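You operate a simulated robot arm through the tools that you are given. There is no shell and no other tool. Be economical: measure what you need, move in short steps, check, and stop when the job is done.

The job below is to be done with a simulated robot arm. You get a single attempt, and the scene is never put back.

TASK
Shut the cold water off and let the pressure out into the jug.
Fine: jug under the test tap; run it until it stops, then shut it; spill nothing. Set down upright: jug.
Where things are to end (x, y in the base frame): jug within 0.025 m of [0.64, -0.04].
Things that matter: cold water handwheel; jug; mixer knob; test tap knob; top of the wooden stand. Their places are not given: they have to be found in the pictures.

The check looks at the end state, three seconds after you hand in, the way a careful person would. Anything else that was tipped, shoved, dropped, spilled or broken makes it a failure.

THE ROBOT
A 6-joint arm with a two-finger parallel gripper, fixed in place. Base frame: the origin is at the foot of the arm, x ahead of it, y to its left, z up. Lengths are in m, angles in rad, forces in N, time in s.
With the tool pointing down near the work surface it reaches from about 0.1 to 0.7 m from the base axis. Its first joint turns from -1.152 to 1.152 rad. Payload 2.45 kg.
Tool frame: the origin (TCP) lies between the finger pads and is the grasp point; the fingertips stand 0.024 m ahead of it; z points along the fingers, y is the line along which they close. The gripper opens to 0.068 m. The fingers are 0.017 m wide and 0.01 m thick; the gripper's body (0.04 by 0.07 m) begins 0.041 m behind the TCP.
Orientation is told as [roll, pitch, yaw] about the base's x, y, z axes, in that order, counted from this pose: with the fingers straight down and closing along the base's y, the tool's x points along the base's -x, its y along +y and its z along -z.

THE INTERFACE
- The arm moves only by the tool nudge_tool. Its argument "rows" is a list of rows, each an object (a shift or turn left out is 0, a gripper value left out holds the last) with "offset": the shift along the base's x, y, z in m, a list of three; "dr": the turn, a rotation vector about the base's x, y, z in rad, a list of three; "jaw": the gripper command, from -1 (shut) to 1 (fully open), values between in proportion. In form: [{"offset": [dx, dy, dz], "dr": [wx, wy, wz], "jaw": jaw}, ...]. A call has 1 to 10 rows; each row shifts and turns the commanded pose from where the row before left it. A row lasts 0.2 s, in which the tool goes at most 0.05 m and 0.15 rad; a call with a longer step from one row to the next is refused whole, and so is a gripper value outside its range. Where a pose cannot be reached the arm comes as near as it can. A force on the tool above 40 N (or 10 N above the force at the start of the call, whichever is more), or a blocked arm, ends the call early, and 0.2 s more pass. Each finger travels about 0.108 m/s and halts on what it meets, pressing with about 27 N; the grip force reading is that of the motor and also rises with nothing between the fingers. The clock runs only during rows and for 0.2 s after the last one: add rows that do not move to give the fingers time. It gives the time, the measured TCP pose, the force on the tool (base axes), the opening and the grip force at its end, in the units of the frame above (readings bear some noise), with the torque about the TCP (base axes, N m) and any sound that the robot's microphone picked up.
- Cameras (640 x 400 px; columns grow to the right, rows downward): "scene" is fixed at [0.1679, 0.4118, 1.4625]; the picture's right is [-0.77, -0.64, 0.00], its down [-0.38, 0.45, -0.81] and it looks along [0.52, -0.62, -0.59] (base axes); focal length 250 px, centre (320, 200). "wrist" rides on the gripper at [0.084, 0.011, -0.075] in the tool frame; the picture's right is [-0.13, 0.99, 0.00], its down [-0.60, -0.08, -0.79] and it looks along [-0.79, -0.10, 0.61] (tool axes); focal length 251 px, centre (320, 200).
- capture(camera): a new picture of that camera. The clock stands still meanwhile.
- measure_at(camera, pixels): for up to 12 pixels [column, row] of the newest picture of that camera ("zoom" is the newest enlarged one), the place [x, y, z] in the base frame of the surface seen there, good to about 0.002 m. The clock stands still meanwhile.
- inspect(camera, box): a new picture of the part [left, top, right, bottom] of that camera's present view, enlarged. The clock stands still meanwhile.
- job_done(): hands the job in; it is judged then, once.

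Work in short steps. Measure before you move; look again where a grasp or a placing could have gone wrong, and mend it. You have 80 turns and 54 pictures in all, those below and enlarged ones among them. Open the gripper and draw the arm clear of the work before you hand the job in, unless the task says otherwise; then end with one line.

The tools are called after "Emit:" by a JSON object that holds its "name" and its "arguments". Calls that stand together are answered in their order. nudge_tool: Moves the arm, as the interface text tells. Its arguments: {"type":"object","properties":{"rows":{"type":"array","items":{"type":"object","properties":{"offset":{"type":"array","items":{"type":"number"}},"dr":{"type":"array","items":{"type":"number"}},"jaw":{"type":"number"}}}}},"required":["rows"]} The other tools are called the same way: capture (camera) takes a picture; measure_at (camera, pixels) gives the place of the surface under pixels of a picture; inspect (camera, box) takes an enlarged picture of a part of a camera's view; job_done () hands the job in.

At the start:

```text
time: 0.0
ee_pos: [0.4634, -0.1963, 1.295]
tcp_rot: [0.0, -0.002, -0.001]
contact_force: [-0.5, -0.2, -0.6]
ft_torque: [0.0, 0.0, 0.01]
width: 0.0677
grip_force: 0.1
```

scene: 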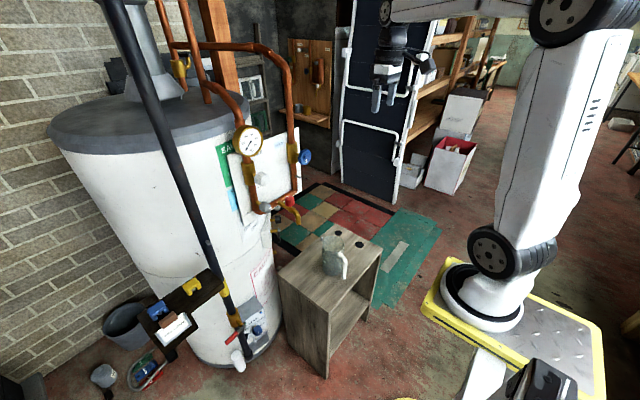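
wrist: 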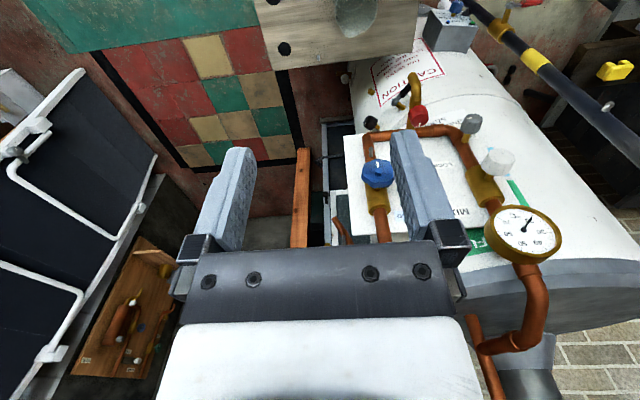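

The scene shows a pipe manifold around (270,180), with a blue handwheel at about (305,157), and the jug on the stand at (333,258). I'll enlarge both views of the manifold.

Emit:
{"name": "inspect", "arguments": {"camera": "scene", "box": [220, 110, 380, 210]}}

Emit:
{"name": "inspect", "arguments": {"camera": "scene", "box": [240, 180, 400, 280]}}

Emit:
{"name": "inspect", "arguments": {"camera": "wrist", "box": [320, 50, 560, 200]}}

```text
4.00 times, centred on (300, 160) of scene
```

zoom: 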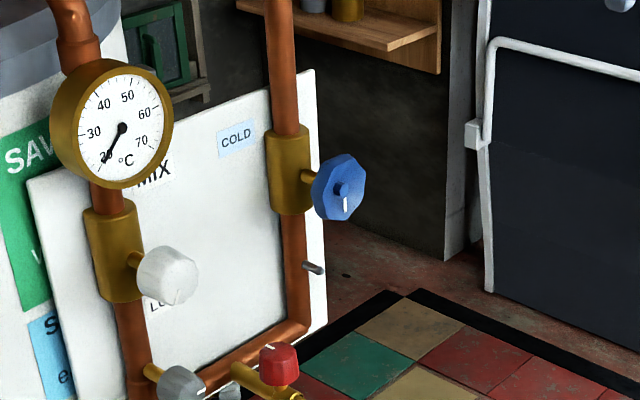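

```text
4.00 times, centred on (320, 230) of scene
```

zoom: 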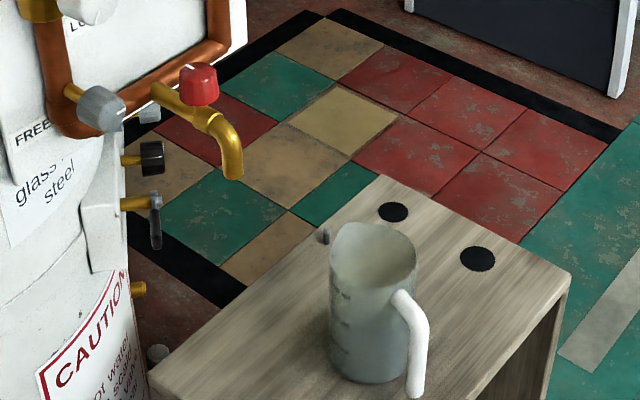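

```text
2.67 times, centred on (440, 125) of wrist
```

zoom: 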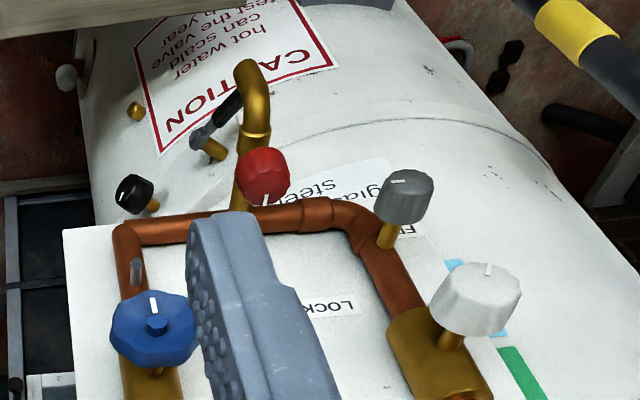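

The labels (LOCK, FREE, MIX, COLD) need reading, so I'll zoom in closer.

Emit:
{"name": "inspect", "arguments": {"camera": "scene", "box": [230, 155, 310, 205]}}

Emit:
{"name": "inspect", "arguments": {"camera": "wrist", "box": [420, 100, 540, 175]}}

Emit:
{"name": "inspect", "arguments": {"camera": "scene", "box": [220, 120, 316, 180]}}

```text
8.00 times, centred on (270, 180) of scene
```

zoom: 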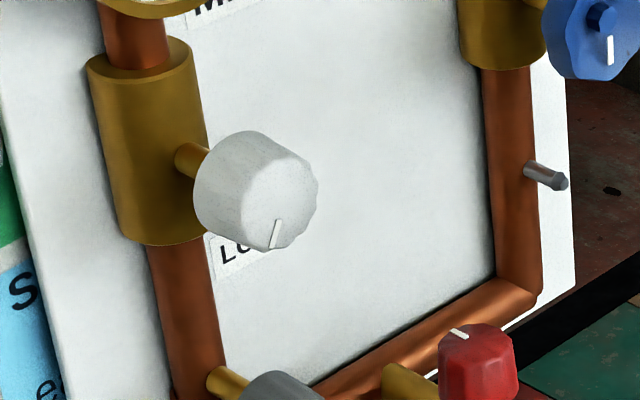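

```text
5.33 times, centred on (480, 138) of wrist
```

zoom: 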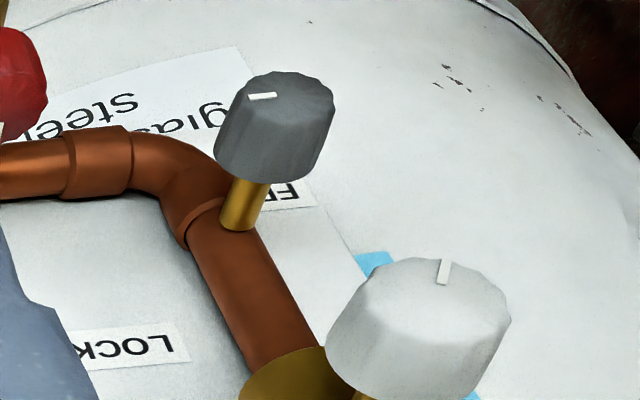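

```text
6.67 times, centred on (268, 150) of scene
```

zoom: 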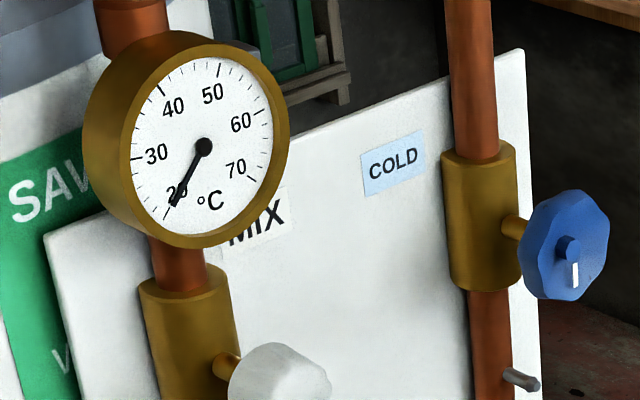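

Next I'll measure the main parts: the wheel, knobs, tap spout and board in a fresh scene picture.

Emit:
{"name": "capture", "arguments": {"camera": "scene"}}

Emit:
{"name": "measure_at", "arguments": {"camera": "scene", "pixels": [[305, 157], [262, 179], [267, 205], [290, 200], [297, 220], [297, 190], [310, 177], [280, 160], [333, 240], [300, 265], [345, 272], [360, 245]]}}

Emit:
{"name": "measure_at", "arguments": {"camera": "wrist", "pixels": [[377, 168], [419, 115], [470, 123], [497, 160], [413, 80], [370, 123], [397, 101], [354, 15], [284, 49], [372, 70], [445, 165], [385, 90]]}}

```text
45 pictures are left
```

scene: 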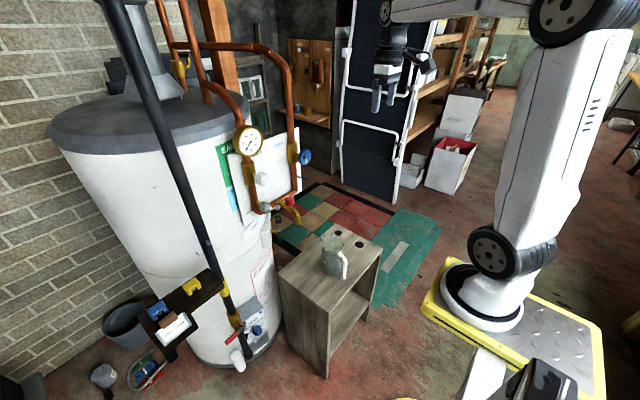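

```text
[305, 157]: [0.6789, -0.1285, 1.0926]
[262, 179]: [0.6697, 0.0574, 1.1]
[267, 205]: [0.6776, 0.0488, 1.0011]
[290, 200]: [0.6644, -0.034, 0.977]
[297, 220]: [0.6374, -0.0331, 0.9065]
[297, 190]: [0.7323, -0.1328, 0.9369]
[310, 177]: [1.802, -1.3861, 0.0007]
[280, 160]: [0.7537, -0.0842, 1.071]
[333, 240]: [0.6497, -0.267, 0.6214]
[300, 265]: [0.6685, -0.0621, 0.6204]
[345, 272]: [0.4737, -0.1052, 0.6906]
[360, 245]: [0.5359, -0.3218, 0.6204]
```

```text
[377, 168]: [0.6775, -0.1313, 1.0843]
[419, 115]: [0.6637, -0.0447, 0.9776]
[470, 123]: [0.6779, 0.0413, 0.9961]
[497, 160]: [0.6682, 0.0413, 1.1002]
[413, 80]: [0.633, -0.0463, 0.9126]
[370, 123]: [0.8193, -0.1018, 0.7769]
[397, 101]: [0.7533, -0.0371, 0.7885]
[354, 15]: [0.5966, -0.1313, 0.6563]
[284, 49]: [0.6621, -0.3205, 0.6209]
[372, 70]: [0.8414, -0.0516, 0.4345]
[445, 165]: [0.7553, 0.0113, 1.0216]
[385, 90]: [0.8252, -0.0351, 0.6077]
```

The board faces -x at x≈0.755: blue wheel (0.68,-0.13,1.09), white knob (0.67,0.05,1.10), grey knob (0.68,0.045,1.0), red tap knob (0.664,-0.04,0.977). I'll back off and pitch the tool up to see the panel from the front.

Emit:
{"name": "nudge_tool", "arguments": {"rows": [{"offset": [-0.01, 0.024, -0.036], "dr": [0, -0.075, 0]}, {"offset": [-0.01, 0.024, -0.036], "dr": [0, -0.075, 0]}, {"offset": [-0.01, 0.024, -0.036], "dr": [0, -0.075, 0]}, {"offset": [-0.01, 0.024, -0.036], "dr": [0, -0.075, 0]}, {"offset": [-0.01, 0.024, -0.036], "dr": [0, -0.075, 0]}, {"offset": [-0.01, 0.024, -0.036], "dr": [0, -0.075, 0]}, {"offset": [-0.01, 0.024, -0.036], "dr": [0, -0.075, 0]}, {"offset": [-0.01, 0.024, -0.036], "dr": [0, -0.075, 0]}]}}

Emit:
{"name": "capture", "arguments": {"camera": "wrist"}}

```text
time: 1.8
ee_pos: [0.4407, -0.0241, 1.0453]
tcp_rot: [-0.051, -0.533, 0.15]
contact_force: [0.1, 0.9, 0.5]
ft_torque: [0.02, 0.0, -0.05]
width: 0.0677
grip_force: 0.0
out of reach, approached as far as the arm can: row 6, 7, 8
```

```text
44 pictures are left
```

wrist: 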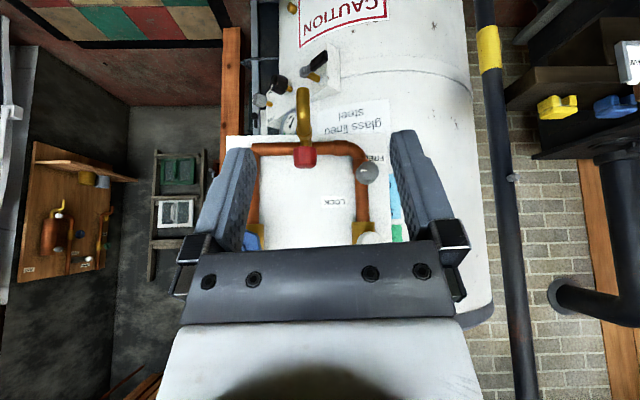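

The view is upside down (image down is base up, right is +y). I'll zoom in on the panel.

Emit:
{"name": "inspect", "arguments": {"camera": "wrist", "box": [240, 70, 410, 176]}}

Emit:
{"name": "inspect", "arguments": {"camera": "wrist", "box": [230, 160, 420, 260]}}

```text
3.76 times, centred on (325, 123) of wrist
```

zoom: 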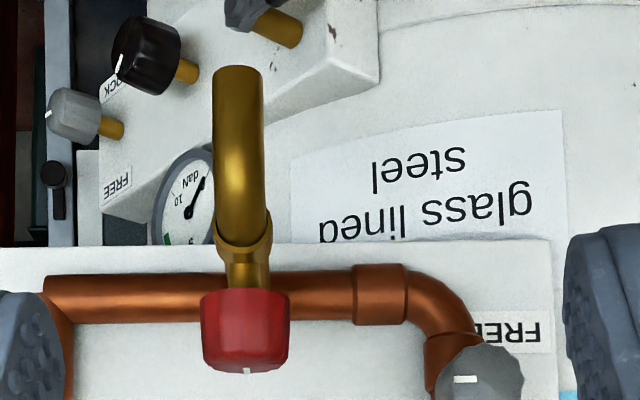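

```text
3.37 times, centred on (325, 210) of wrist
```

zoom: 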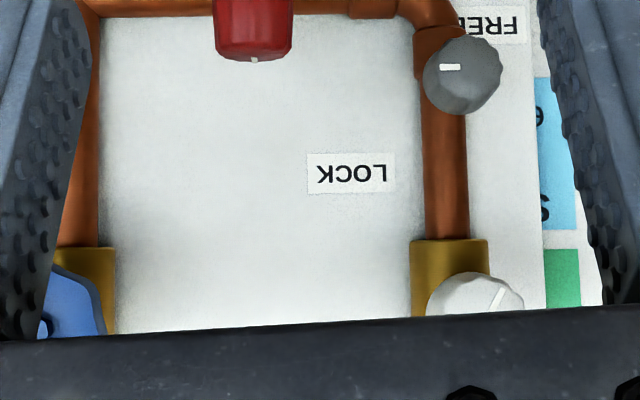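

The labels around the white and grey knobs need a clearer view. I'll raise the tool and put some of the pitch back.

Emit:
{"name": "nudge_tool", "arguments": {"rows": [{"offset": [0.0, 0.0, 0.04], "dr": [0, 0.07, 0]}, {"offset": [0.0, 0.0, 0.04], "dr": [0, 0.07, 0]}, {"offset": [0.0, 0.0, 0.04], "dr": [0, 0.07, 0]}, {"offset": [0.0, 0.0, 0.04], "dr": [0, 0.07, 0]}, {"offset": [0.0, 0.0, 0.04]}]}}

Emit:
{"name": "capture", "arguments": {"camera": "wrist"}}

```text
time: 3.0
ee_pos: [0.4453, -0.0187, 1.2354]
tcp_rot: [0.026, -0.269, -0.002]
contact_force: [-0.3, -1.2, -0.2]
ft_torque: [-0.02, 0.01, 0.04]
width: 0.0677
grip_force: 0.1
out of reach, approached as far as the arm can: row 1
```

```text
41 pictures are left
```

wrist: 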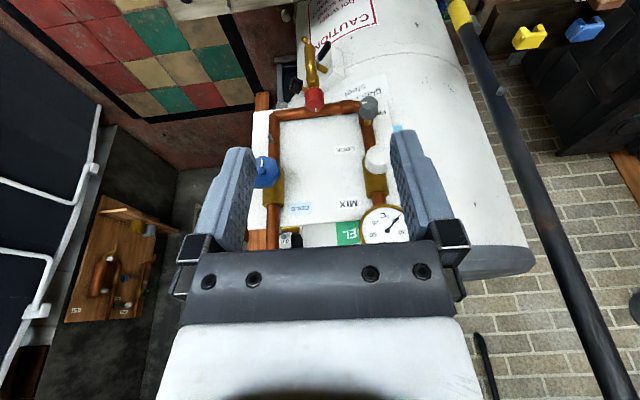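

Now the white knob, wheel and both labels are in view, so I'll enlarge them.

Emit:
{"name": "inspect", "arguments": {"camera": "wrist", "box": [240, 80, 410, 186]}}

Emit:
{"name": "inspect", "arguments": {"camera": "wrist", "box": [240, 140, 410, 246]}}

Emit:
{"name": "measure_at", "arguments": {"camera": "wrist", "pixels": [[340, 205], [300, 208], [346, 149], [381, 115], [377, 150], [369, 100], [378, 187], [266, 170], [313, 97], [315, 65], [330, 20], [277, 150]]}}

```text
3.76 times, centred on (325, 133) of wrist
```

zoom: 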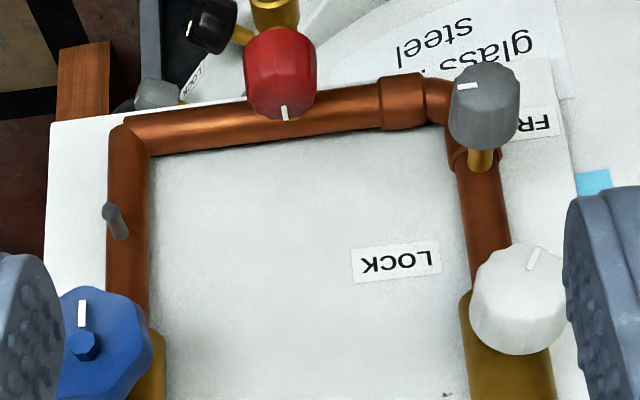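

```text
3.76 times, centred on (325, 193) of wrist
```

zoom: 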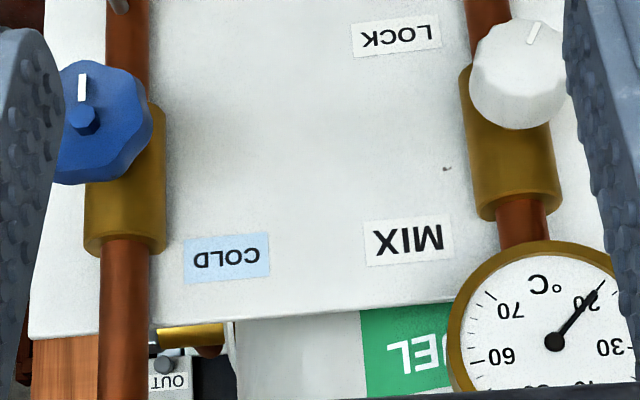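

```text
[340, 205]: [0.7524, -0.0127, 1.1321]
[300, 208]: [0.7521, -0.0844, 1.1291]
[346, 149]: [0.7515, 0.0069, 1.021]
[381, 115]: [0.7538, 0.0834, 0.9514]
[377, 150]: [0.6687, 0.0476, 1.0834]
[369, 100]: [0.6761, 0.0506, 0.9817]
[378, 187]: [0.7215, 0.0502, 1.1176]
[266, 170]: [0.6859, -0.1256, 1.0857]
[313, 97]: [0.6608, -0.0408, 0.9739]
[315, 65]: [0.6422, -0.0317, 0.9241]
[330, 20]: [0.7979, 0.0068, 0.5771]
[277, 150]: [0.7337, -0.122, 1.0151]
```

The wheel's axis runs along x at (0.68,-0.128,1.087), with the mark down. The red tap knob looks vertical-axised, and the grey LOCK and white mixer knobs I'll leave alone. I'll point the tool along +x at a standoff in front of the wheel.

Emit:
{"name": "nudge_tool", "arguments": {"rows": [{"offset": [0.01, -0.012, -0.015], "dr": [0, -0.145, 0]}, {"offset": [0.01, -0.012, -0.015], "dr": [0, -0.145, 0]}, {"offset": [0.01, -0.012, -0.015], "dr": [0, -0.145, 0]}, {"offset": [0.015, -0.012, -0.015], "dr": [0, -0.145, 0]}, {"offset": [0.015, -0.012, -0.015], "dr": [0, -0.145, 0]}, {"offset": [0.015, -0.012, -0.015], "dr": [0, -0.145, 0]}, {"offset": [0.015, -0.012, -0.015], "dr": [0, -0.145, 0]}, {"offset": [0.015, -0.012, -0.015], "dr": [0, -0.145, 0]}, {"offset": [0.015, -0.012, -0.015], "dr": [0, -0.145, 0]}]}}

```text
time: 5.0
ee_pos: [0.5632, -0.1292, 1.0979]
tcp_rot: [-2.995, -1.563, 3.02]
contact_force: [0.5, -0.7, -0.5]
ft_torque: [0.0, 0.02, -0.02]
width: 0.068
grip_force: 0.1
```

The tool now points along +x at (0.563,-0.129,1.098). I'll look from both cameras to check alignment with the wheel.

Emit:
{"name": "inspect", "arguments": {"camera": "scene", "box": [260, 120, 356, 180]}}

Emit:
{"name": "measure_at", "arguments": {"camera": "zoom", "pixels": [[300, 205], [330, 250], [310, 275], [275, 240], [320, 210]]}}

Emit:
{"name": "capture", "arguments": {"camera": "wrist"}}

```text
6.67 times, centred on (308, 150) of scene
```

zoom: 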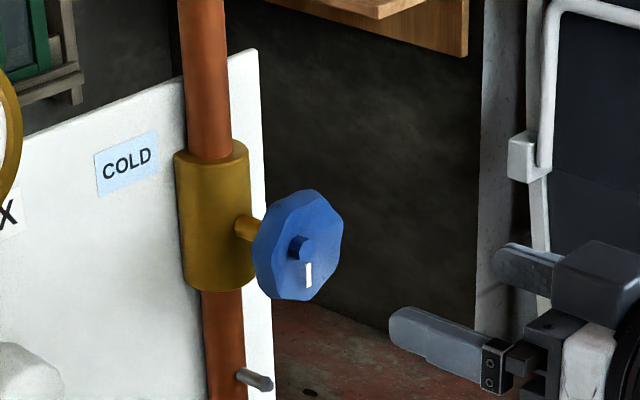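

```text
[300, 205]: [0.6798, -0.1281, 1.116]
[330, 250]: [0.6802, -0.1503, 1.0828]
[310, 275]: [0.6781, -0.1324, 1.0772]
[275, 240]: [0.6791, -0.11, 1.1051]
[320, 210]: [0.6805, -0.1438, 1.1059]
```

```text
37 pictures are left
```

wrist: 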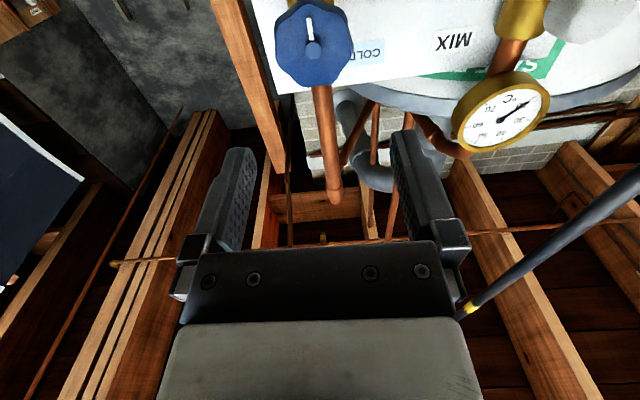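

The wheel shows at (313,45) in the wrist view, so I'll measure its edges there.

Emit:
{"name": "measure_at", "arguments": {"camera": "wrist", "pixels": [[280, 45], [348, 45], [313, 82], [313, 8], [313, 48], [300, 78], [336, 12]]}}

```text
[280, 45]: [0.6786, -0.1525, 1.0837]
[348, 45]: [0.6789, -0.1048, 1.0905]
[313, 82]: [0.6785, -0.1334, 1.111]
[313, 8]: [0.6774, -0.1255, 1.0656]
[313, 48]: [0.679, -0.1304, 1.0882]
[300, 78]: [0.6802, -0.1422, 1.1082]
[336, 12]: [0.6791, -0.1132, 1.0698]
```

The wheel centre is about (0.679,-0.129,1.088) with diameter ~0.053. I'll pre-rotate counter-clockwise at the standoff to leave room for closing clockwise (dr +x).

Emit:
{"name": "nudge_tool", "arguments": {"rows": [{"offset": [0, 0, -0.01], "dr": [-0.14, 0, 0]}, {"dr": [-0.14, 0, 0]}, {"dr": [-0.14, 0, 0]}, {"dr": [-0.14, 0, 0]}, {"dr": [-0.14, 0, 0]}, {"dr": [-0.14, 0, 0]}, {"dr": [-0.14, 0, 0]}, {"dr": [-0.14, 0, 0]}, {"dr": [-0.14, 0, 0]}, {"dr": [-0.14, 0, 0], "jaw": 1}]}}

```text
time: 7.2
ee_pos: [0.6021, -0.3199, 1.4606]
tcp_rot: [-1.53, -0.177, 1.575]
contact_force: [0.1, 0.1, 0.8]
ft_torque: [0.02, -0.01, 0.0]
width: 0.068
grip_force: 0.0
out of reach, approached as far as the arm can: row 1, 2, 3, 4, 5, 6, 7, 8, 9, 10
```

That pre-rotation went badly and the arm drifted to (0.60,-0.32,1.46). I'll look at the arm before moving on.

Emit:
{"name": "capture", "arguments": {"camera": "scene"}}

```text
36 pictures are left
```

scene: 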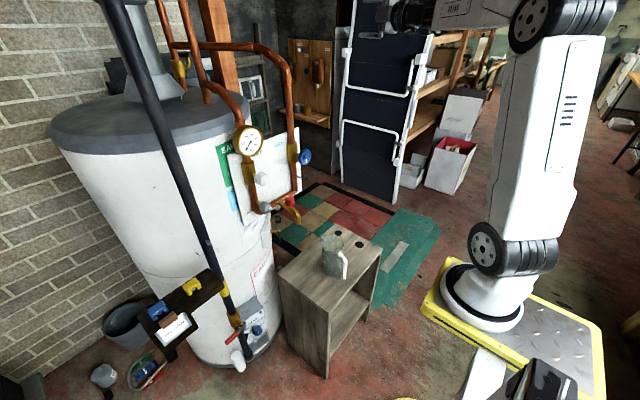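

The orientation was reached (tool along +x, camera toward -y) but the position drifted. I'll try shifting back toward the standoff in this orientation, in a few steps.

Emit:
{"name": "nudge_tool", "arguments": {"rows": [{"offset": [-0.01, 0.01, -0.04]}, {"offset": [-0.01, 0.01, -0.04]}, {"offset": [-0.01, 0.01, -0.04]}, {"offset": [0, 0.01, -0.04]}]}}

```text
time: 8.2
ee_pos: [0.6087, -0.3203, 1.4604]
tcp_rot: [-1.533, -0.176, 1.576]
contact_force: [-0.3, -0.9, 0.0]
ft_torque: [-0.03, 0.0, 0.01]
width: 0.0681
grip_force: 0.0
out of reach, approached as far as the arm can: row 1, 2, 3, 4
```

It's stuck at a joint limit. I'll turn back the other way (dr +x) and watch whether the position recovers.

Emit:
{"name": "nudge_tool", "arguments": {"rows": [{"dr": [0.14, 0, 0]}, {"dr": [0.14, 0, 0]}, {"dr": [0.14, 0, 0]}, {"dr": [0.14, 0, 0]}, {"dr": [0.14, 0, 0]}, {"dr": [0.14, 0, 0]}, {"dr": [0.14, 0, 0]}, {"dr": [0.14, 0, 0]}, {"dr": [0.14, 0, 0]}, {"dr": [0.14, 0, 0]}]}}

```text
time: 10.4
ee_pos: [0.6088, -0.3206, 1.4604]
tcp_rot: [2.623, -1.565, -2.596]
contact_force: [-0.5, 0.3, -0.3]
ft_torque: [0.01, 0.02, 0.02]
width: 0.0677
grip_force: 0.1
```

Orientation is back to zero roll and this pose is in reach. I'll move back down to the standoff in front of the wheel.

Emit:
{"name": "nudge_tool", "arguments": {"rows": [{"offset": [-0.004, 0.019, -0.037]}, {"offset": [-0.004, 0.019, -0.037]}, {"offset": [-0.004, 0.019, -0.037]}, {"offset": [-0.004, 0.019, -0.037]}, {"offset": [-0.004, 0.019, -0.037]}, {"offset": [-0.004, 0.019, -0.037]}, {"offset": [-0.004, 0.019, -0.037]}, {"offset": [-0.004, 0.019, -0.037]}, {"offset": [-0.004, 0.019, -0.037]}, {"offset": [-0.004, 0.019, -0.037]}]}}

```text
time: 12.6
ee_pos: [0.5655, -0.1316, 1.0897]
tcp_rot: [2.362, -1.566, -2.334]
contact_force: [0.2, -0.3, 0.2]
ft_torque: [0.02, -0.01, -0.01]
width: 0.0681
grip_force: 0.0
```

Back at the standoff. Now I'll test small +x turns to find which way the wrist can spin here.

Emit:
{"name": "nudge_tool", "arguments": {"rows": [{"dr": [0.14, 0, 0]}, {"dr": [0.14, 0, 0]}, {"dr": [0.14, 0, 0]}]}}

```text
time: 13.4
ee_pos: [0.5675, -0.1304, 1.0909]
tcp_rot: [1.609, -1.15, -1.582]
contact_force: [0.1, 0.1, -0.7]
ft_torque: [0.02, 0.02, -0.01]
width: 0.068
grip_force: 0.1
```

Plus works; I'll go further to see how much range there is.

Emit:
{"name": "nudge_tool", "arguments": {"rows": [{"dr": [0.14, 0, 0]}, {"dr": [0.14, 0, 0]}, {"dr": [0.14, 0, 0]}, {"dr": [0.14, 0, 0]}, {"dr": [0.14, 0, 0]}, {"dr": [0.14, 0, 0]}, {"dr": [0.14, 0, 0]}, {"dr": [0.14, 0, 0]}]}}

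```text
time: 15.2
ee_pos: [0.5694, -0.1294, 1.0901]
tcp_rot: [1.6, -0.027, -1.575]
contact_force: [-1.3, -0.3, 0.0]
ft_torque: [-0.01, 0.01, 0.01]
width: 0.0681
grip_force: 0.0
```

There's at least 0 to 1.54 rad of range in the closing direction. I'll return to about 0 roll and then approach the wheel.

Emit:
{"name": "nudge_tool", "arguments": {"rows": [{"dr": [-0.15, 0, 0]}, {"dr": [-0.15, 0, 0]}, {"dr": [-0.15, 0, 0]}, {"dr": [-0.15, 0, 0]}, {"dr": [-0.15, 0, 0]}, {"dr": [-0.15, 0, 0]}, {"dr": [-0.15, 0, 0]}, {"dr": [-0.15, 0, 0]}, {"dr": [-0.15, 0, 0]}, {"dr": [-0.15, 0, 0]}]}}

Emit:
{"name": "nudge_tool", "arguments": {"rows": [{"offset": [0.03, 0, -0.001]}, {"offset": [0.03, 0, -0.001]}, {"offset": [0.025, 0, 0]}, {"offset": [0.022, 0, 0]}, {}]}}

```text
time: 17.4
ee_pos: [0.5683, -0.13, 1.0904]
tcp_rot: [1.719, -1.533, -1.694]
contact_force: [0.2, -0.1, 0.1]
ft_torque: [-0.01, 0.01, -0.01]
width: 0.0679
grip_force: 0.0
```

```text
time: 18.6
ee_pos: [0.6754, -0.1284, 1.0884]
tcp_rot: [1.705, -1.53, -1.68]
contact_force: [0.7, 1.0, -0.2]
ft_torque: [0.03, -0.02, -0.02]
width: 0.0679
grip_force: 0.0
```

The TCP is at (0.675,-0.128,1.088) around the wheel with no contact. Now I'll close the fingers.

Emit:
{"name": "nudge_tool", "arguments": {"rows": [{"jaw": -1}, {"jaw": -1}, {"jaw": -1}]}}

Emit:
{"name": "inspect", "arguments": {"camera": "scene", "box": [260, 120, 356, 180]}}

```text
time: 19.4
ee_pos: [0.6768, -0.1292, 1.086]
tcp_rot: [1.706, -1.529, -1.682]
contact_force: [8.2, -9.3, -1.9]
ft_torque: [0.08, 0.1, -1.18]
width: 0.0559
grip_force: 44.8
```

```text
6.67 times, centred on (308, 150) of scene
```

zoom: 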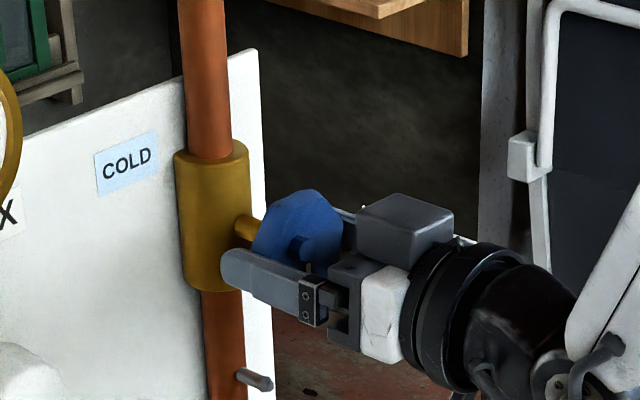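

Gripped at 0.056 m. I'll turn clockwise (dr +x), watching for torque at a stop.

Emit:
{"name": "nudge_tool", "arguments": {"rows": [{"dr": [0.12, 0, 0]}, {"dr": [0.12, 0, 0]}, {"dr": [0.12, 0, 0]}, {"dr": [0.12, 0, 0]}]}}

```text
time: 20.4
ee_pos: [0.6752, -0.1294, 1.0883]
tcp_rot: [1.605, -1.047, -1.576]
contact_force: [8.9, 1.3, -0.5]
ft_torque: [-0.03, 0.29, -0.82]
width: 0.0561
grip_force: 45.2
```

It's turning with little torque about x, so I'll continue.

Emit:
{"name": "nudge_tool", "arguments": {"rows": [{"dr": [0.13, 0, 0]}, {"dr": [0.13, 0, 0]}, {"dr": [0.13, 0, 0]}, {"dr": [0.13, 0, 0]}, {"dr": [0.13, 0, 0]}, {"dr": [0.13, 0, 0]}, {"dr": [0.13, 0, 0]}, {"dr": [0.13, 0, 0]}]}}

Emit:
{"name": "inspect", "arguments": {"camera": "scene", "box": [260, 120, 356, 180]}}

```text
time: 22.2
ee_pos: [0.6756, -0.1278, 1.0897]
tcp_rot: [1.599, -0.008, -1.57]
contact_force: [-11.1, 22.8, 10.5]
ft_torque: [-0.05, 0.07, -0.01]
width: 0.0557
grip_force: 45.3
```

```text
6.67 times, centred on (308, 150) of scene
```

zoom: 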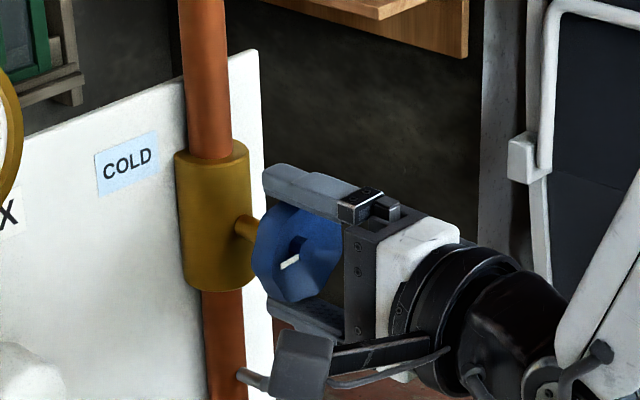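

The mark went from down to left, so the wheel follows. I'll continue a bit beyond 1.5 rad to see whether the wrist has range, in short steps.

Emit:
{"name": "nudge_tool", "arguments": {"rows": [{"dr": [0.12, 0, 0]}, {"dr": [0.12, 0, 0]}, {"dr": [0.12, 0, 0]}, {"dr": [0.12, 0, 0]}]}}

```text
time: 23.2
ee_pos: [0.6768, -0.1272, 1.0898]
tcp_rot: [1.6, 0.468, -1.569]
contact_force: [-12.9, 23.3, 17.8]
ft_torque: [0.0, 0.19, 0.86]
width: 0.0559
grip_force: 45.2
```

Still turning. I'll continue with a small relief shift to reduce the side force.

Emit:
{"name": "nudge_tool", "arguments": {"rows": [{"offset": [-0.001, 0.002, 0.001], "dr": [0.12, 0, 0]}, {"dr": [0.12, 0, 0]}, {"dr": [0.12, 0, 0]}, {"dr": [0.12, 0, 0]}, {"dr": [0.12, 0, 0]}, {"dr": [0.12, 0, 0]}]}}

```text
time: 24.6
ee_pos: [0.6759, -0.1292, 1.0905]
tcp_rot: [1.596, 1.194, -1.58]
contact_force: [23.2, -5.5, 9.1]
ft_torque: [-0.02, 0.41, 0.57]
width: 0.0559
grip_force: 45.1
```

Emit:
{"name": "nudge_tool", "arguments": {"rows": [{"dr": [0.12, 0, 0]}, {"dr": [0.12, 0, 0]}, {"dr": [0.12, 0, 0]}, {"dr": [0.12, 0, 0]}, {"dr": [0.12, 0, 0]}, {"dr": [0.12, 0, 0]}]}}

Emit:
{"name": "inspect", "arguments": {"camera": "scene", "box": [260, 120, 356, 180]}}

```text
time: 26.0
ee_pos: [0.6742, -0.1296, 1.0878]
tcp_rot: [-1.518, 1.228, 1.595]
contact_force: [2.3, -22.9, 0.0]
ft_torque: [-1.19, -0.01, 0.47]
width: 0.0558
grip_force: 45.4
```

```text
6.67 times, centred on (308, 150) of scene
```

zoom: 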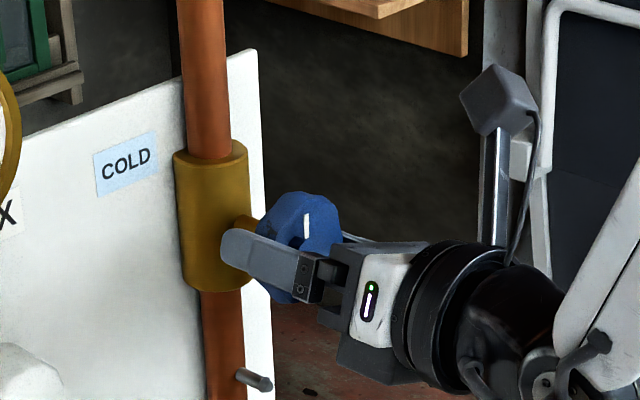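

The torque about x jumped to -1.19 N m with the mark about straight up, which could be the stop. I'll push slightly further to confirm.

Emit:
{"name": "nudge_tool", "arguments": {"rows": [{"dr": [0.08, 0, 0]}, {"dr": [0.08, 0, 0]}]}}

Emit:
{"name": "inspect", "arguments": {"camera": "scene", "box": [284, 135, 332, 165]}}

```text
time: 26.6
ee_pos: [0.675, -0.1296, 1.0896]
tcp_rot: [-1.528, 1.068, 1.583]
contact_force: [-4.4, -19.6, -3.8]
ft_torque: [-0.76, -0.19, 0.3]
width: 0.0563
grip_force: 44.7
```

```text
13.33 times, centred on (308, 150) of scene
```

zoom: 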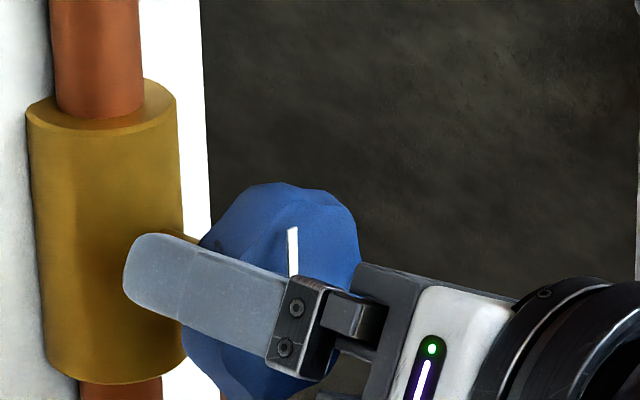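

The tool slipped against a firm stop with the mark up, half a turn clockwise, so the cold wheel is shut. I'll release and back away.

Emit:
{"name": "nudge_tool", "arguments": {"rows": [{"jaw": 1}, {"jaw": 1}, {"jaw": 1}, {"offset": [-0.03, 0, 0]}, {"offset": [-0.04, 0, 0]}, {"offset": [-0.04, 0, 0]}]}}

Emit:
{"name": "inspect", "arguments": {"camera": "scene", "box": [260, 120, 356, 180]}}

```text
time: 28.0
ee_pos: [0.566, -0.13, 1.0888]
tcp_rot: [-1.537, 1.07, 1.579]
contact_force: [-0.2, 0.6, 0.5]
ft_torque: [0.0, 0.01, 0.01]
width: 0.0682
grip_force: 0.1
```

```text
6.67 times, centred on (308, 150) of scene
```

zoom: 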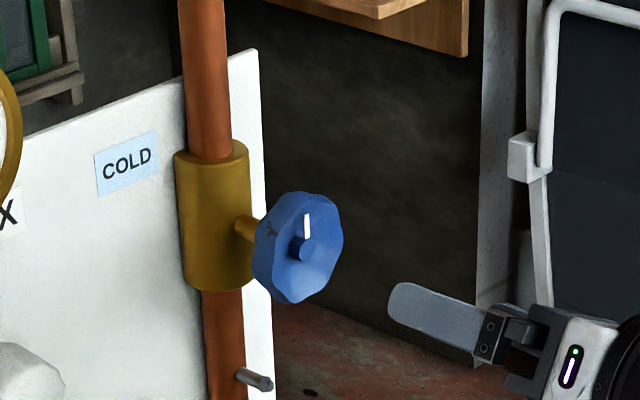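

The wheel is shut with its mark up. Now I'll unwind the wrist.

Emit:
{"name": "nudge_tool", "arguments": {"rows": [{"dr": [-0.15, 0, 0]}, {"dr": [-0.15, 0, 0]}, {"dr": [-0.15, 0, 0]}, {"dr": [-0.15, 0, 0]}, {"dr": [-0.15, 0, 0]}, {"dr": [-0.15, 0, 0]}, {"dr": [-0.15, 0, 0]}, {"dr": [-0.15, 0, 0]}, {"dr": [-0.15, 0, 0]}, {"dr": [-0.15, 0, 0]}]}}

Emit:
{"name": "nudge_tool", "arguments": {"rows": [{"dr": [-0.15, 0, 0]}, {"dr": [-0.15, 0, 0]}, {"dr": [-0.15, 0, 0]}, {"dr": [-0.15, 0, 0]}, {"dr": [-0.15, 0, 0]}, {"dr": [-0.15, 0, 0]}, {"dr": [-0.15, 0, 0]}, {"dr": [-0.15, 0, 0]}, {"dr": [-0.15, 0, 0]}, {"dr": [-0.15, 0, 0]}]}}

Emit:
{"name": "nudge_tool", "arguments": {"rows": [{"dr": [-0.15, 0, 0]}, {"dr": [-0.15, 0, 0]}, {"dr": [-0.15, 0, 0]}, {"dr": [-0.1, 0, 0]}]}}

Emit:
{"name": "inspect", "arguments": {"camera": "scene", "box": [280, 205, 392, 275]}}

```text
time: 30.2
ee_pos: [0.5641, -0.1281, 1.0891]
tcp_rot: [1.596, 0.568, -1.576]
contact_force: [0.0, -0.2, 0.4]
ft_torque: [-0.02, 0.0, -0.03]
width: 0.0679
grip_force: 0.0
```

```text
time: 32.4
ee_pos: [0.5641, -0.1283, 1.0904]
tcp_rot: [1.604, -0.93, -1.578]
contact_force: [-0.1, 1.0, -0.3]
ft_torque: [-0.02, -0.02, -0.02]
width: 0.0681
grip_force: 0.1
```

```text
time: 33.4
ee_pos: [0.565, -0.1273, 1.0903]
tcp_rot: [1.645, -1.48, -1.618]
contact_force: [-0.2, 0.2, 0.7]
ft_torque: [0.02, 0.02, 0.02]
width: 0.0679
grip_force: 0.1
```

```text
5.71 times, centred on (336, 240) of scene
```

zoom: 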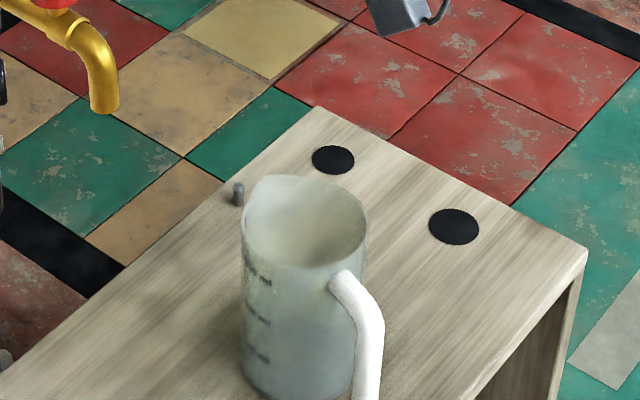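

The jug's handle points toward -x. I'll measure the rim, handle, base and the little grey peg near (238,193).

Emit:
{"name": "measure_at", "arguments": {"camera": "zoom", "pixels": [[248, 200], [362, 215], [300, 182], [270, 262], [330, 265], [345, 285], [375, 330], [360, 390], [250, 370], [238, 193], [105, 105], [340, 112]]}}

Emit:
{"name": "measure_at", "arguments": {"camera": "zoom", "pixels": [[455, 228], [332, 160], [585, 250], [200, 300], [300, 320], [265, 190], [340, 192], [240, 205], [380, 350], [340, 280], [290, 395]]}}

```text
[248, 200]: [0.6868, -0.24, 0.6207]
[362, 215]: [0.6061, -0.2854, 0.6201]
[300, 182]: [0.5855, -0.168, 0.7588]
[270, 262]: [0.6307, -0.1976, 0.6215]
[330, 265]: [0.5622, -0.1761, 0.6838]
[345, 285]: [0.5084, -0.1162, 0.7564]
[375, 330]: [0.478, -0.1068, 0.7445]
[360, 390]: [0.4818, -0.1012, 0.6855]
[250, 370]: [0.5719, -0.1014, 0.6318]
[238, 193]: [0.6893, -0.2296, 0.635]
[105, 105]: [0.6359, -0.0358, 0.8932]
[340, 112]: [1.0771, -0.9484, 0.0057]
```

```text
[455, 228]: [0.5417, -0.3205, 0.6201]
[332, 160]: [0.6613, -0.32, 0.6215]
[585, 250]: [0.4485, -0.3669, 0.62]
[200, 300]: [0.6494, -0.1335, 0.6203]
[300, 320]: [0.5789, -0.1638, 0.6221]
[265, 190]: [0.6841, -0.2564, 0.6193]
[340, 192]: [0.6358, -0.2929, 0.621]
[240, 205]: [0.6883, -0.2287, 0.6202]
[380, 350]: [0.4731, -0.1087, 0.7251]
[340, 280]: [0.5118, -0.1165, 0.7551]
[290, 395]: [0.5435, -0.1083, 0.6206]
```

The jug rim is near z 0.759, and the grip bar of the handle is around (0.477,-0.105). I'll point the tool down and back to view the jug with the wrist camera.

Emit:
{"name": "nudge_tool", "arguments": {"rows": [{"offset": [-0.012, 0, -0.01], "dr": [0, 0.149, 0]}, {"offset": [-0.012, 0, -0.01], "dr": [0, 0.149, 0]}, {"offset": [-0.012, 0, -0.01], "dr": [0, 0.149, 0]}, {"offset": [-0.012, 0, -0.01], "dr": [0, 0.149, 0]}, {"offset": [-0.012, 0, -0.01], "dr": [0, 0.149, 0]}, {"offset": [-0.012, 0, -0.01], "dr": [0, 0.149, 0]}, {"offset": [-0.012, 0, -0.01], "dr": [0, 0.149, 0]}, {"offset": [-0.012, 0, -0.01], "dr": [0, 0.149, 0]}, {"offset": [-0.012, 0, -0.01], "dr": [0, 0.149, 0]}, {"offset": [-0.012, 0, -0.01], "dr": [0, 0.149, 0]}]}}

Emit:
{"name": "capture", "arguments": {"camera": "wrist"}}

```text
time: 35.6
ee_pos: [0.4458, -0.1268, 0.9894]
tcp_rot: [0.046, -0.085, -0.114]
contact_force: [-0.7, -1.5, 0.7]
ft_torque: [0.08, -0.07, 0.0]
width: 0.068
grip_force: 0.1
```

```text
29 pictures are left
```

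wrist: 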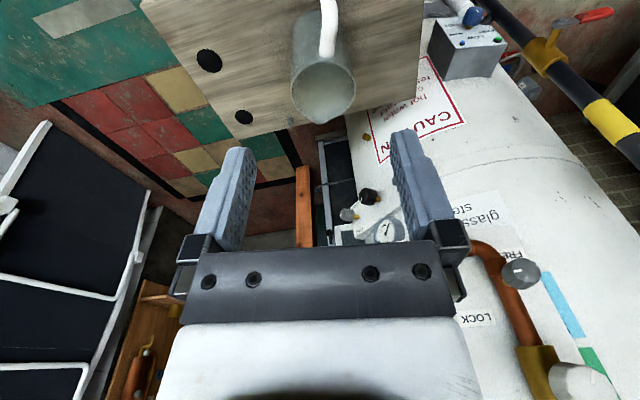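

The jug is at (323,90), its handle toward the camera. I'll zoom in and measure the rim and handle.

Emit:
{"name": "inspect", "arguments": {"camera": "wrist", "box": [240, 0, 400, 130]}}

Emit:
{"name": "measure_at", "arguments": {"camera": "wrist", "pixels": [[293, 85], [353, 85], [322, 122], [323, 65], [329, 10], [328, 30], [327, 50], [333, 40], [296, 60], [350, 60], [290, 121]]}}

```text
3.08 times, centred on (320, 65) of wrist
```

zoom: 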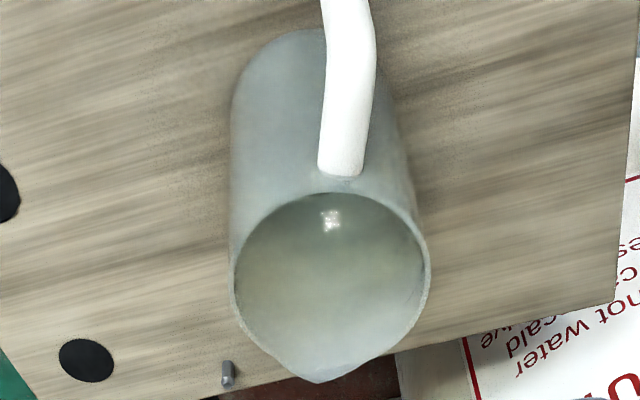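

```text
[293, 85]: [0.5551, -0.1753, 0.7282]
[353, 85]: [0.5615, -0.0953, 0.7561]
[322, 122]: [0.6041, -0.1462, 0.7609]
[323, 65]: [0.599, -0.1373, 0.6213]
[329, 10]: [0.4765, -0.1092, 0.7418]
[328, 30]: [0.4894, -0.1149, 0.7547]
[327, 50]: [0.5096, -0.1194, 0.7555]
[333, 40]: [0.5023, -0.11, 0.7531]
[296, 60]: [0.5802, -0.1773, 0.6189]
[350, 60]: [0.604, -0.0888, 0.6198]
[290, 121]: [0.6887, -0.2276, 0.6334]
```

I need the rim circle more precisely, so I'll measure thin rim points in the zoom along with handle sides and bottom.

Emit:
{"name": "measure_at", "arguments": {"camera": "zoom", "pixels": [[235, 275], [234, 250], [247, 225], [275, 205], [330, 194], [385, 207], [415, 235], [428, 265], [427, 295], [250, 335], [400, 350], [320, 381]]}}

Emit:
{"name": "measure_at", "arguments": {"camera": "zoom", "pixels": [[328, 20], [368, 20], [348, 3], [350, 60], [345, 100], [342, 130], [340, 165], [326, 130], [368, 130], [236, 100], [405, 150]]}}

```text
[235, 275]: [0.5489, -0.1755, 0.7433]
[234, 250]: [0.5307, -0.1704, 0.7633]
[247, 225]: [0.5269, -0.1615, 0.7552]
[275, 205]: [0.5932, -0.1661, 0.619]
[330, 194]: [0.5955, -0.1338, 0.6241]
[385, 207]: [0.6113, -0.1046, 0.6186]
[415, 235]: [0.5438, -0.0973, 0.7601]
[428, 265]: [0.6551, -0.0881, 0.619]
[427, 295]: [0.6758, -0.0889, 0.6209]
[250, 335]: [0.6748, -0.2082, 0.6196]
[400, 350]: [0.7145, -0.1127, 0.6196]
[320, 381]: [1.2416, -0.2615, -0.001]
```

```text
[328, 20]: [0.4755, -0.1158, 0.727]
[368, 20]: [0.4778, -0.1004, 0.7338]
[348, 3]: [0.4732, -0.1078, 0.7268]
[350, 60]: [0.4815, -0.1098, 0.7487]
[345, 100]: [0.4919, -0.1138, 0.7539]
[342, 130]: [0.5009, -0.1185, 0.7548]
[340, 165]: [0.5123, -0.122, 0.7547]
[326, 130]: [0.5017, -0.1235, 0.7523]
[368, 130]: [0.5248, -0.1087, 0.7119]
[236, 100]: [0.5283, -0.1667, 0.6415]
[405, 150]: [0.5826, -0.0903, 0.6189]
```

Rim centre is about (0.553,-0.136), r≈0.041, and the handle's vertical bar is about 15 mm thick at (0.481,-0.110), pointing along yaw ≈ -0.35. I'll grip the bar from above, lining up over it at z 0.80 first.

Emit:
{"name": "nudge_tool", "arguments": {"rows": [{"offset": [0.0072, 0.0033, -0.038], "dr": [-0.01, 0.017, -0.047]}, {"offset": [0.0072, 0.0033, -0.038], "dr": [-0.01, 0.017, -0.047]}, {"offset": [0.0072, 0.0033, -0.038], "dr": [-0.01, 0.017, -0.047]}, {"offset": [0.0072, 0.0033, -0.038], "dr": [-0.01, 0.017, -0.047]}, {"offset": [0.0072, 0.0033, -0.037], "dr": [-0.006, 0.017, -0.047]}, {}]}}

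Emit:
{"name": "capture", "arguments": {"camera": "wrist"}}

Emit:
{"name": "inspect", "arguments": {"camera": "scene", "box": [296, 205, 408, 275]}}

```text
time: 37.0
ee_pos: [0.4809, -0.1133, 0.7989]
tcp_rot: [-0.028, -0.013, -0.326]
contact_force: [0.1, -0.1, -0.2]
ft_torque: [-0.01, -0.01, 0.02]
width: 0.0681
grip_force: 0.1
```

```text
27 pictures are left
```

wrist: 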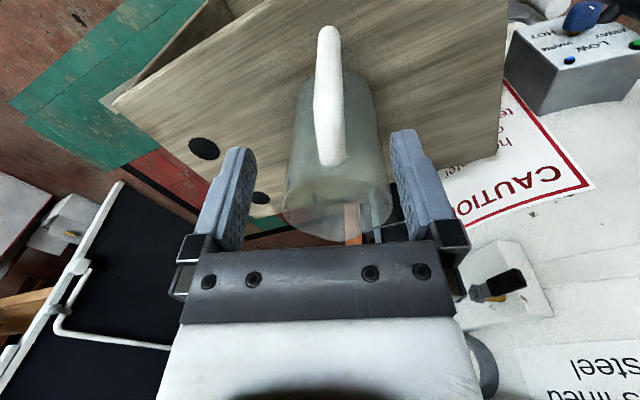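

```text
5.71 times, centred on (352, 240) of scene
```

zoom: 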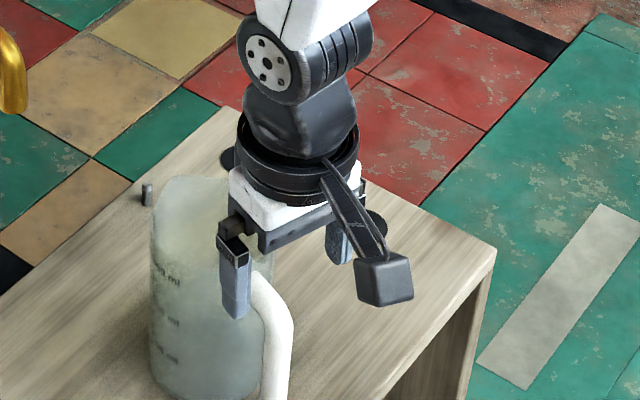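

The handle lies vertical and centred between the fingers in the wrist image. I'll measure it again from this closer view.

Emit:
{"name": "measure_at", "arguments": {"camera": "wrist", "pixels": [[328, 35], [328, 60], [329, 85], [330, 110], [332, 140], [332, 158], [316, 70], [341, 70], [320, 140], [345, 150]]}}

```text
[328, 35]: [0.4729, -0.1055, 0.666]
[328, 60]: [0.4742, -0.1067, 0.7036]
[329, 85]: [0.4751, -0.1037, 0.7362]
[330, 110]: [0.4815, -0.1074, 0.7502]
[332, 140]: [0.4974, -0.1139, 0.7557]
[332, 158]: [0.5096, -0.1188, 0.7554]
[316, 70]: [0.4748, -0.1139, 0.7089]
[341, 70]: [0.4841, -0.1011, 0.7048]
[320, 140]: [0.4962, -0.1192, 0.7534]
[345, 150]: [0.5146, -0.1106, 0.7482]
```

The bar axis is about (0.480,-0.108), so I'll shift +y 5 mm and descend to z 0.728.

Emit:
{"name": "nudge_tool", "arguments": {"rows": [{"offset": [0, 0.005, -0.015]}, {"offset": [0, 0, -0.02]}, {"offset": [0, 0, -0.02]}, {"offset": [0, 0, -0.016]}, {}]}}

Emit:
{"name": "nudge_tool", "arguments": {"rows": [{"jaw": -0.2}, {"jaw": -0.5}, {"jaw": -1}, {"jaw": -1}, {"jaw": -1}]}}

Emit:
{"name": "capture", "arguments": {"camera": "wrist"}}

```text
time: 38.2
ee_pos: [0.4809, -0.1073, 0.7294]
tcp_rot: [-0.028, -0.009, -0.327]
contact_force: [-0.2, 0.4, 0.5]
ft_torque: [-0.01, -0.02, 0.02]
width: 0.0679
grip_force: 0.0
```

```text
time: 39.4
ee_pos: [0.4805, -0.108, 0.7287]
tcp_rot: [-0.029, -0.012, -0.325]
contact_force: [-0.2, 0.7, 0.3]
ft_torque: [0.04, -0.12, -0.02]
width: 0.0175
grip_force: 27.0
```

```text
25 pictures are left
```

wrist: 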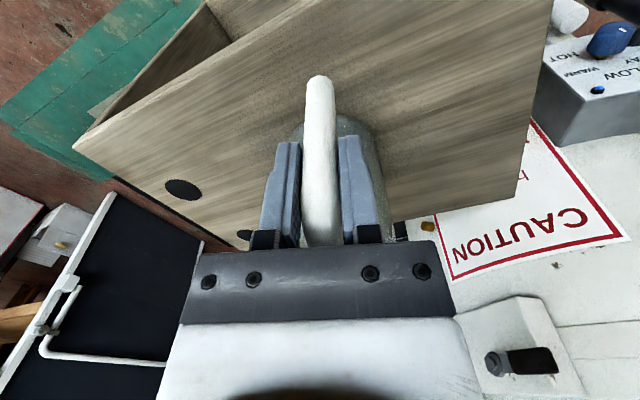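

The handle is gripped at 0.0175 m. I'll lift 2.5 cm gently and check for droop.

Emit:
{"name": "nudge_tool", "arguments": {"rows": [{"offset": [0, 0, 0.006]}, {"offset": [0, 0, 0.006]}, {"offset": [0, 0, 0.007]}, {"offset": [0, 0, 0.006]}, {}]}}

Emit:
{"name": "inspect", "arguments": {"camera": "scene", "box": [280, 205, 392, 275]}}

```text
time: 40.6
ee_pos: [0.481, -0.1064, 0.7543]
tcp_rot: [-0.028, -0.011, -0.326]
contact_force: [-0.6, -0.4, -1.6]
ft_torque: [0.0, 0.1, 0.02]
width: 0.0176
grip_force: 27.3
```

```text
5.71 times, centred on (336, 240) of scene
```

zoom: 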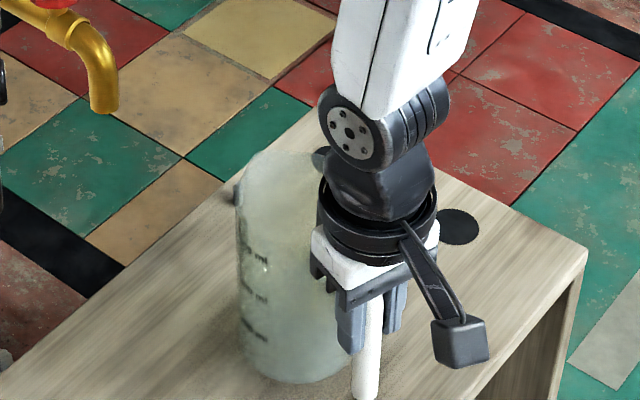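

The jug weighs about 0.16 kg and hangs level. Before moving, I'll check that the stand's top extends under the target spot.

Emit:
{"name": "measure_at", "arguments": {"camera": "zoom", "pixels": [[100, 330], [60, 370], [140, 290], [150, 350], [225, 190], [20, 390], [100, 390], [200, 220]]}}

Emit:
{"name": "capture", "arguments": {"camera": "scene"}}

Emit:
{"name": "measure_at", "arguments": {"camera": "scene", "pixels": [[285, 272], [300, 262], [295, 275], [305, 285], [320, 290], [310, 295], [280, 277], [290, 265], [325, 300]]}}

```text
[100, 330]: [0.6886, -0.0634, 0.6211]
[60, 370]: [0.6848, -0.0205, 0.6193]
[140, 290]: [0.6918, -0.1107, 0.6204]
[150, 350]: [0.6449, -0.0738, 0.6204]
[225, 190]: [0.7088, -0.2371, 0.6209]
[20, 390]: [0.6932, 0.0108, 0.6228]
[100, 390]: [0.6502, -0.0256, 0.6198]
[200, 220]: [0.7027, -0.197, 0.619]
```

```text
23 pictures are left
```

scene: 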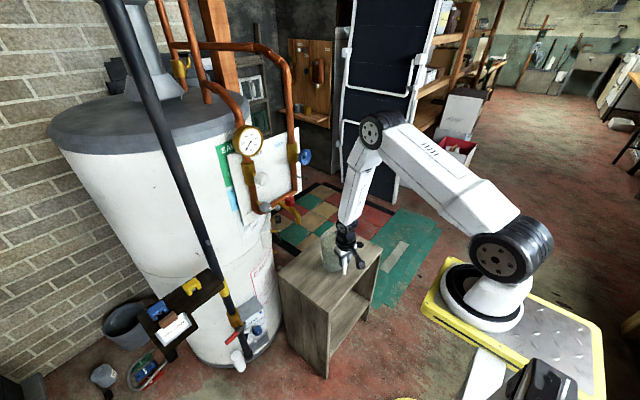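

```text
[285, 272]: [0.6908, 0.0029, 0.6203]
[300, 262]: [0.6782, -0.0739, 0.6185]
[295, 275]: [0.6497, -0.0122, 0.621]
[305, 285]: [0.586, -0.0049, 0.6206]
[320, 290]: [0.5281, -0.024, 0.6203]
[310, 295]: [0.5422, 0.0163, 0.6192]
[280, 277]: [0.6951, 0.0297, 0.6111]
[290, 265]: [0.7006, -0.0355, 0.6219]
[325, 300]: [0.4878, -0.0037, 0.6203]
```

The stand reaches to x≈0.70, y≈0.03, so the target is well supported. I'll check the elbow's place relative to the pipework before moving.

Emit:
{"name": "measure_at", "arguments": {"camera": "scene", "pixels": [[372, 132], [355, 170], [347, 200], [362, 150], [345, 228], [342, 215]]}}

```text
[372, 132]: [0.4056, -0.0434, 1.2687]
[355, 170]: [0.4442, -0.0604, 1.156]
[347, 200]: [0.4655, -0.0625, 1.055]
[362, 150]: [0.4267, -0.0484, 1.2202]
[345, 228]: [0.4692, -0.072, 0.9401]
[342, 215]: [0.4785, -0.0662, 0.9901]
```

The forearm leans back (x≈0.43–0.48 at height), leaving clearance. I'll carry the jug by (+0.086,+0.097) to under the spout.

Emit:
{"name": "nudge_tool", "arguments": {"rows": [{"offset": [0.0143, 0.016, 0]}, {"offset": [0.0143, 0.016, 0]}, {"offset": [0.0143, 0.016, 0]}, {"offset": [0.0143, 0.016, 0]}, {"offset": [0.0143, 0.016, 0]}, {"offset": [0.0143, 0.016, 0]}, {}]}}

Emit:
{"name": "capture", "arguments": {"camera": "scene"}}

Emit:
{"name": "inspect", "arguments": {"camera": "scene", "box": [256, 185, 368, 285]}}

```text
time: 42.2
ee_pos: [0.5672, -0.0112, 0.7541]
tcp_rot: [-0.029, -0.011, -0.327]
contact_force: [0.4, -1.2, -0.5]
ft_torque: [0.04, 0.1, 0.0]
width: 0.0176
grip_force: 27.2
```

```text
22 pictures are left
```

scene: 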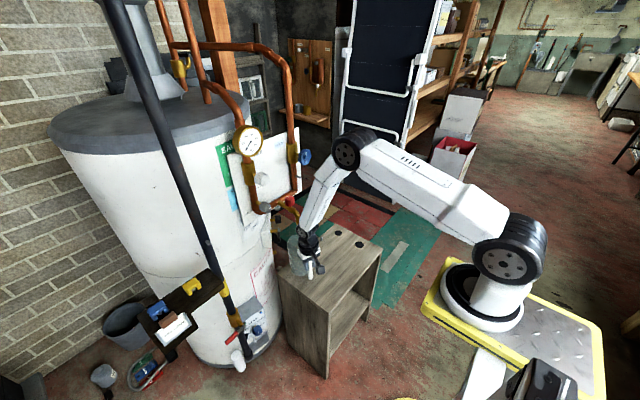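

```text
4.00 times, centred on (312, 235) of scene
```

zoom: 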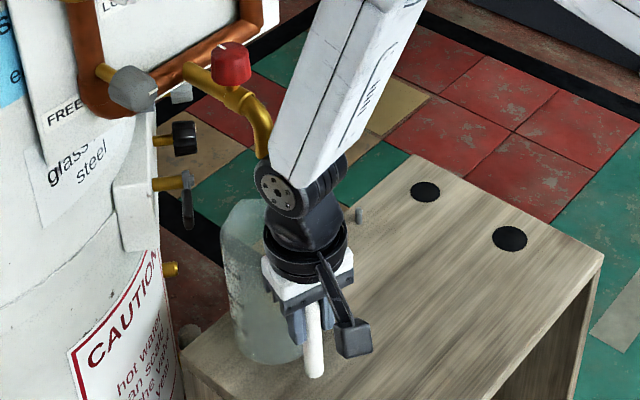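

The jug centre should be about (0.639,-0.040). I'll lower by 2.5 cm slowly to set it down.

Emit:
{"name": "nudge_tool", "arguments": {"rows": [{"offset": [0, 0, -0.008]}, {"offset": [0, 0, -0.008]}, {"offset": [0, 0, -0.006]}, {"offset": [0, 0, -0.003]}, {}]}}

```text
time: 43.4
ee_pos: [0.5665, -0.0112, 0.7295]
tcp_rot: [-0.028, -0.009, -0.326]
contact_force: [-0.8, -0.8, 0.7]
ft_torque: [0.07, 0.02, -0.01]
width: 0.0179
grip_force: 26.5
```

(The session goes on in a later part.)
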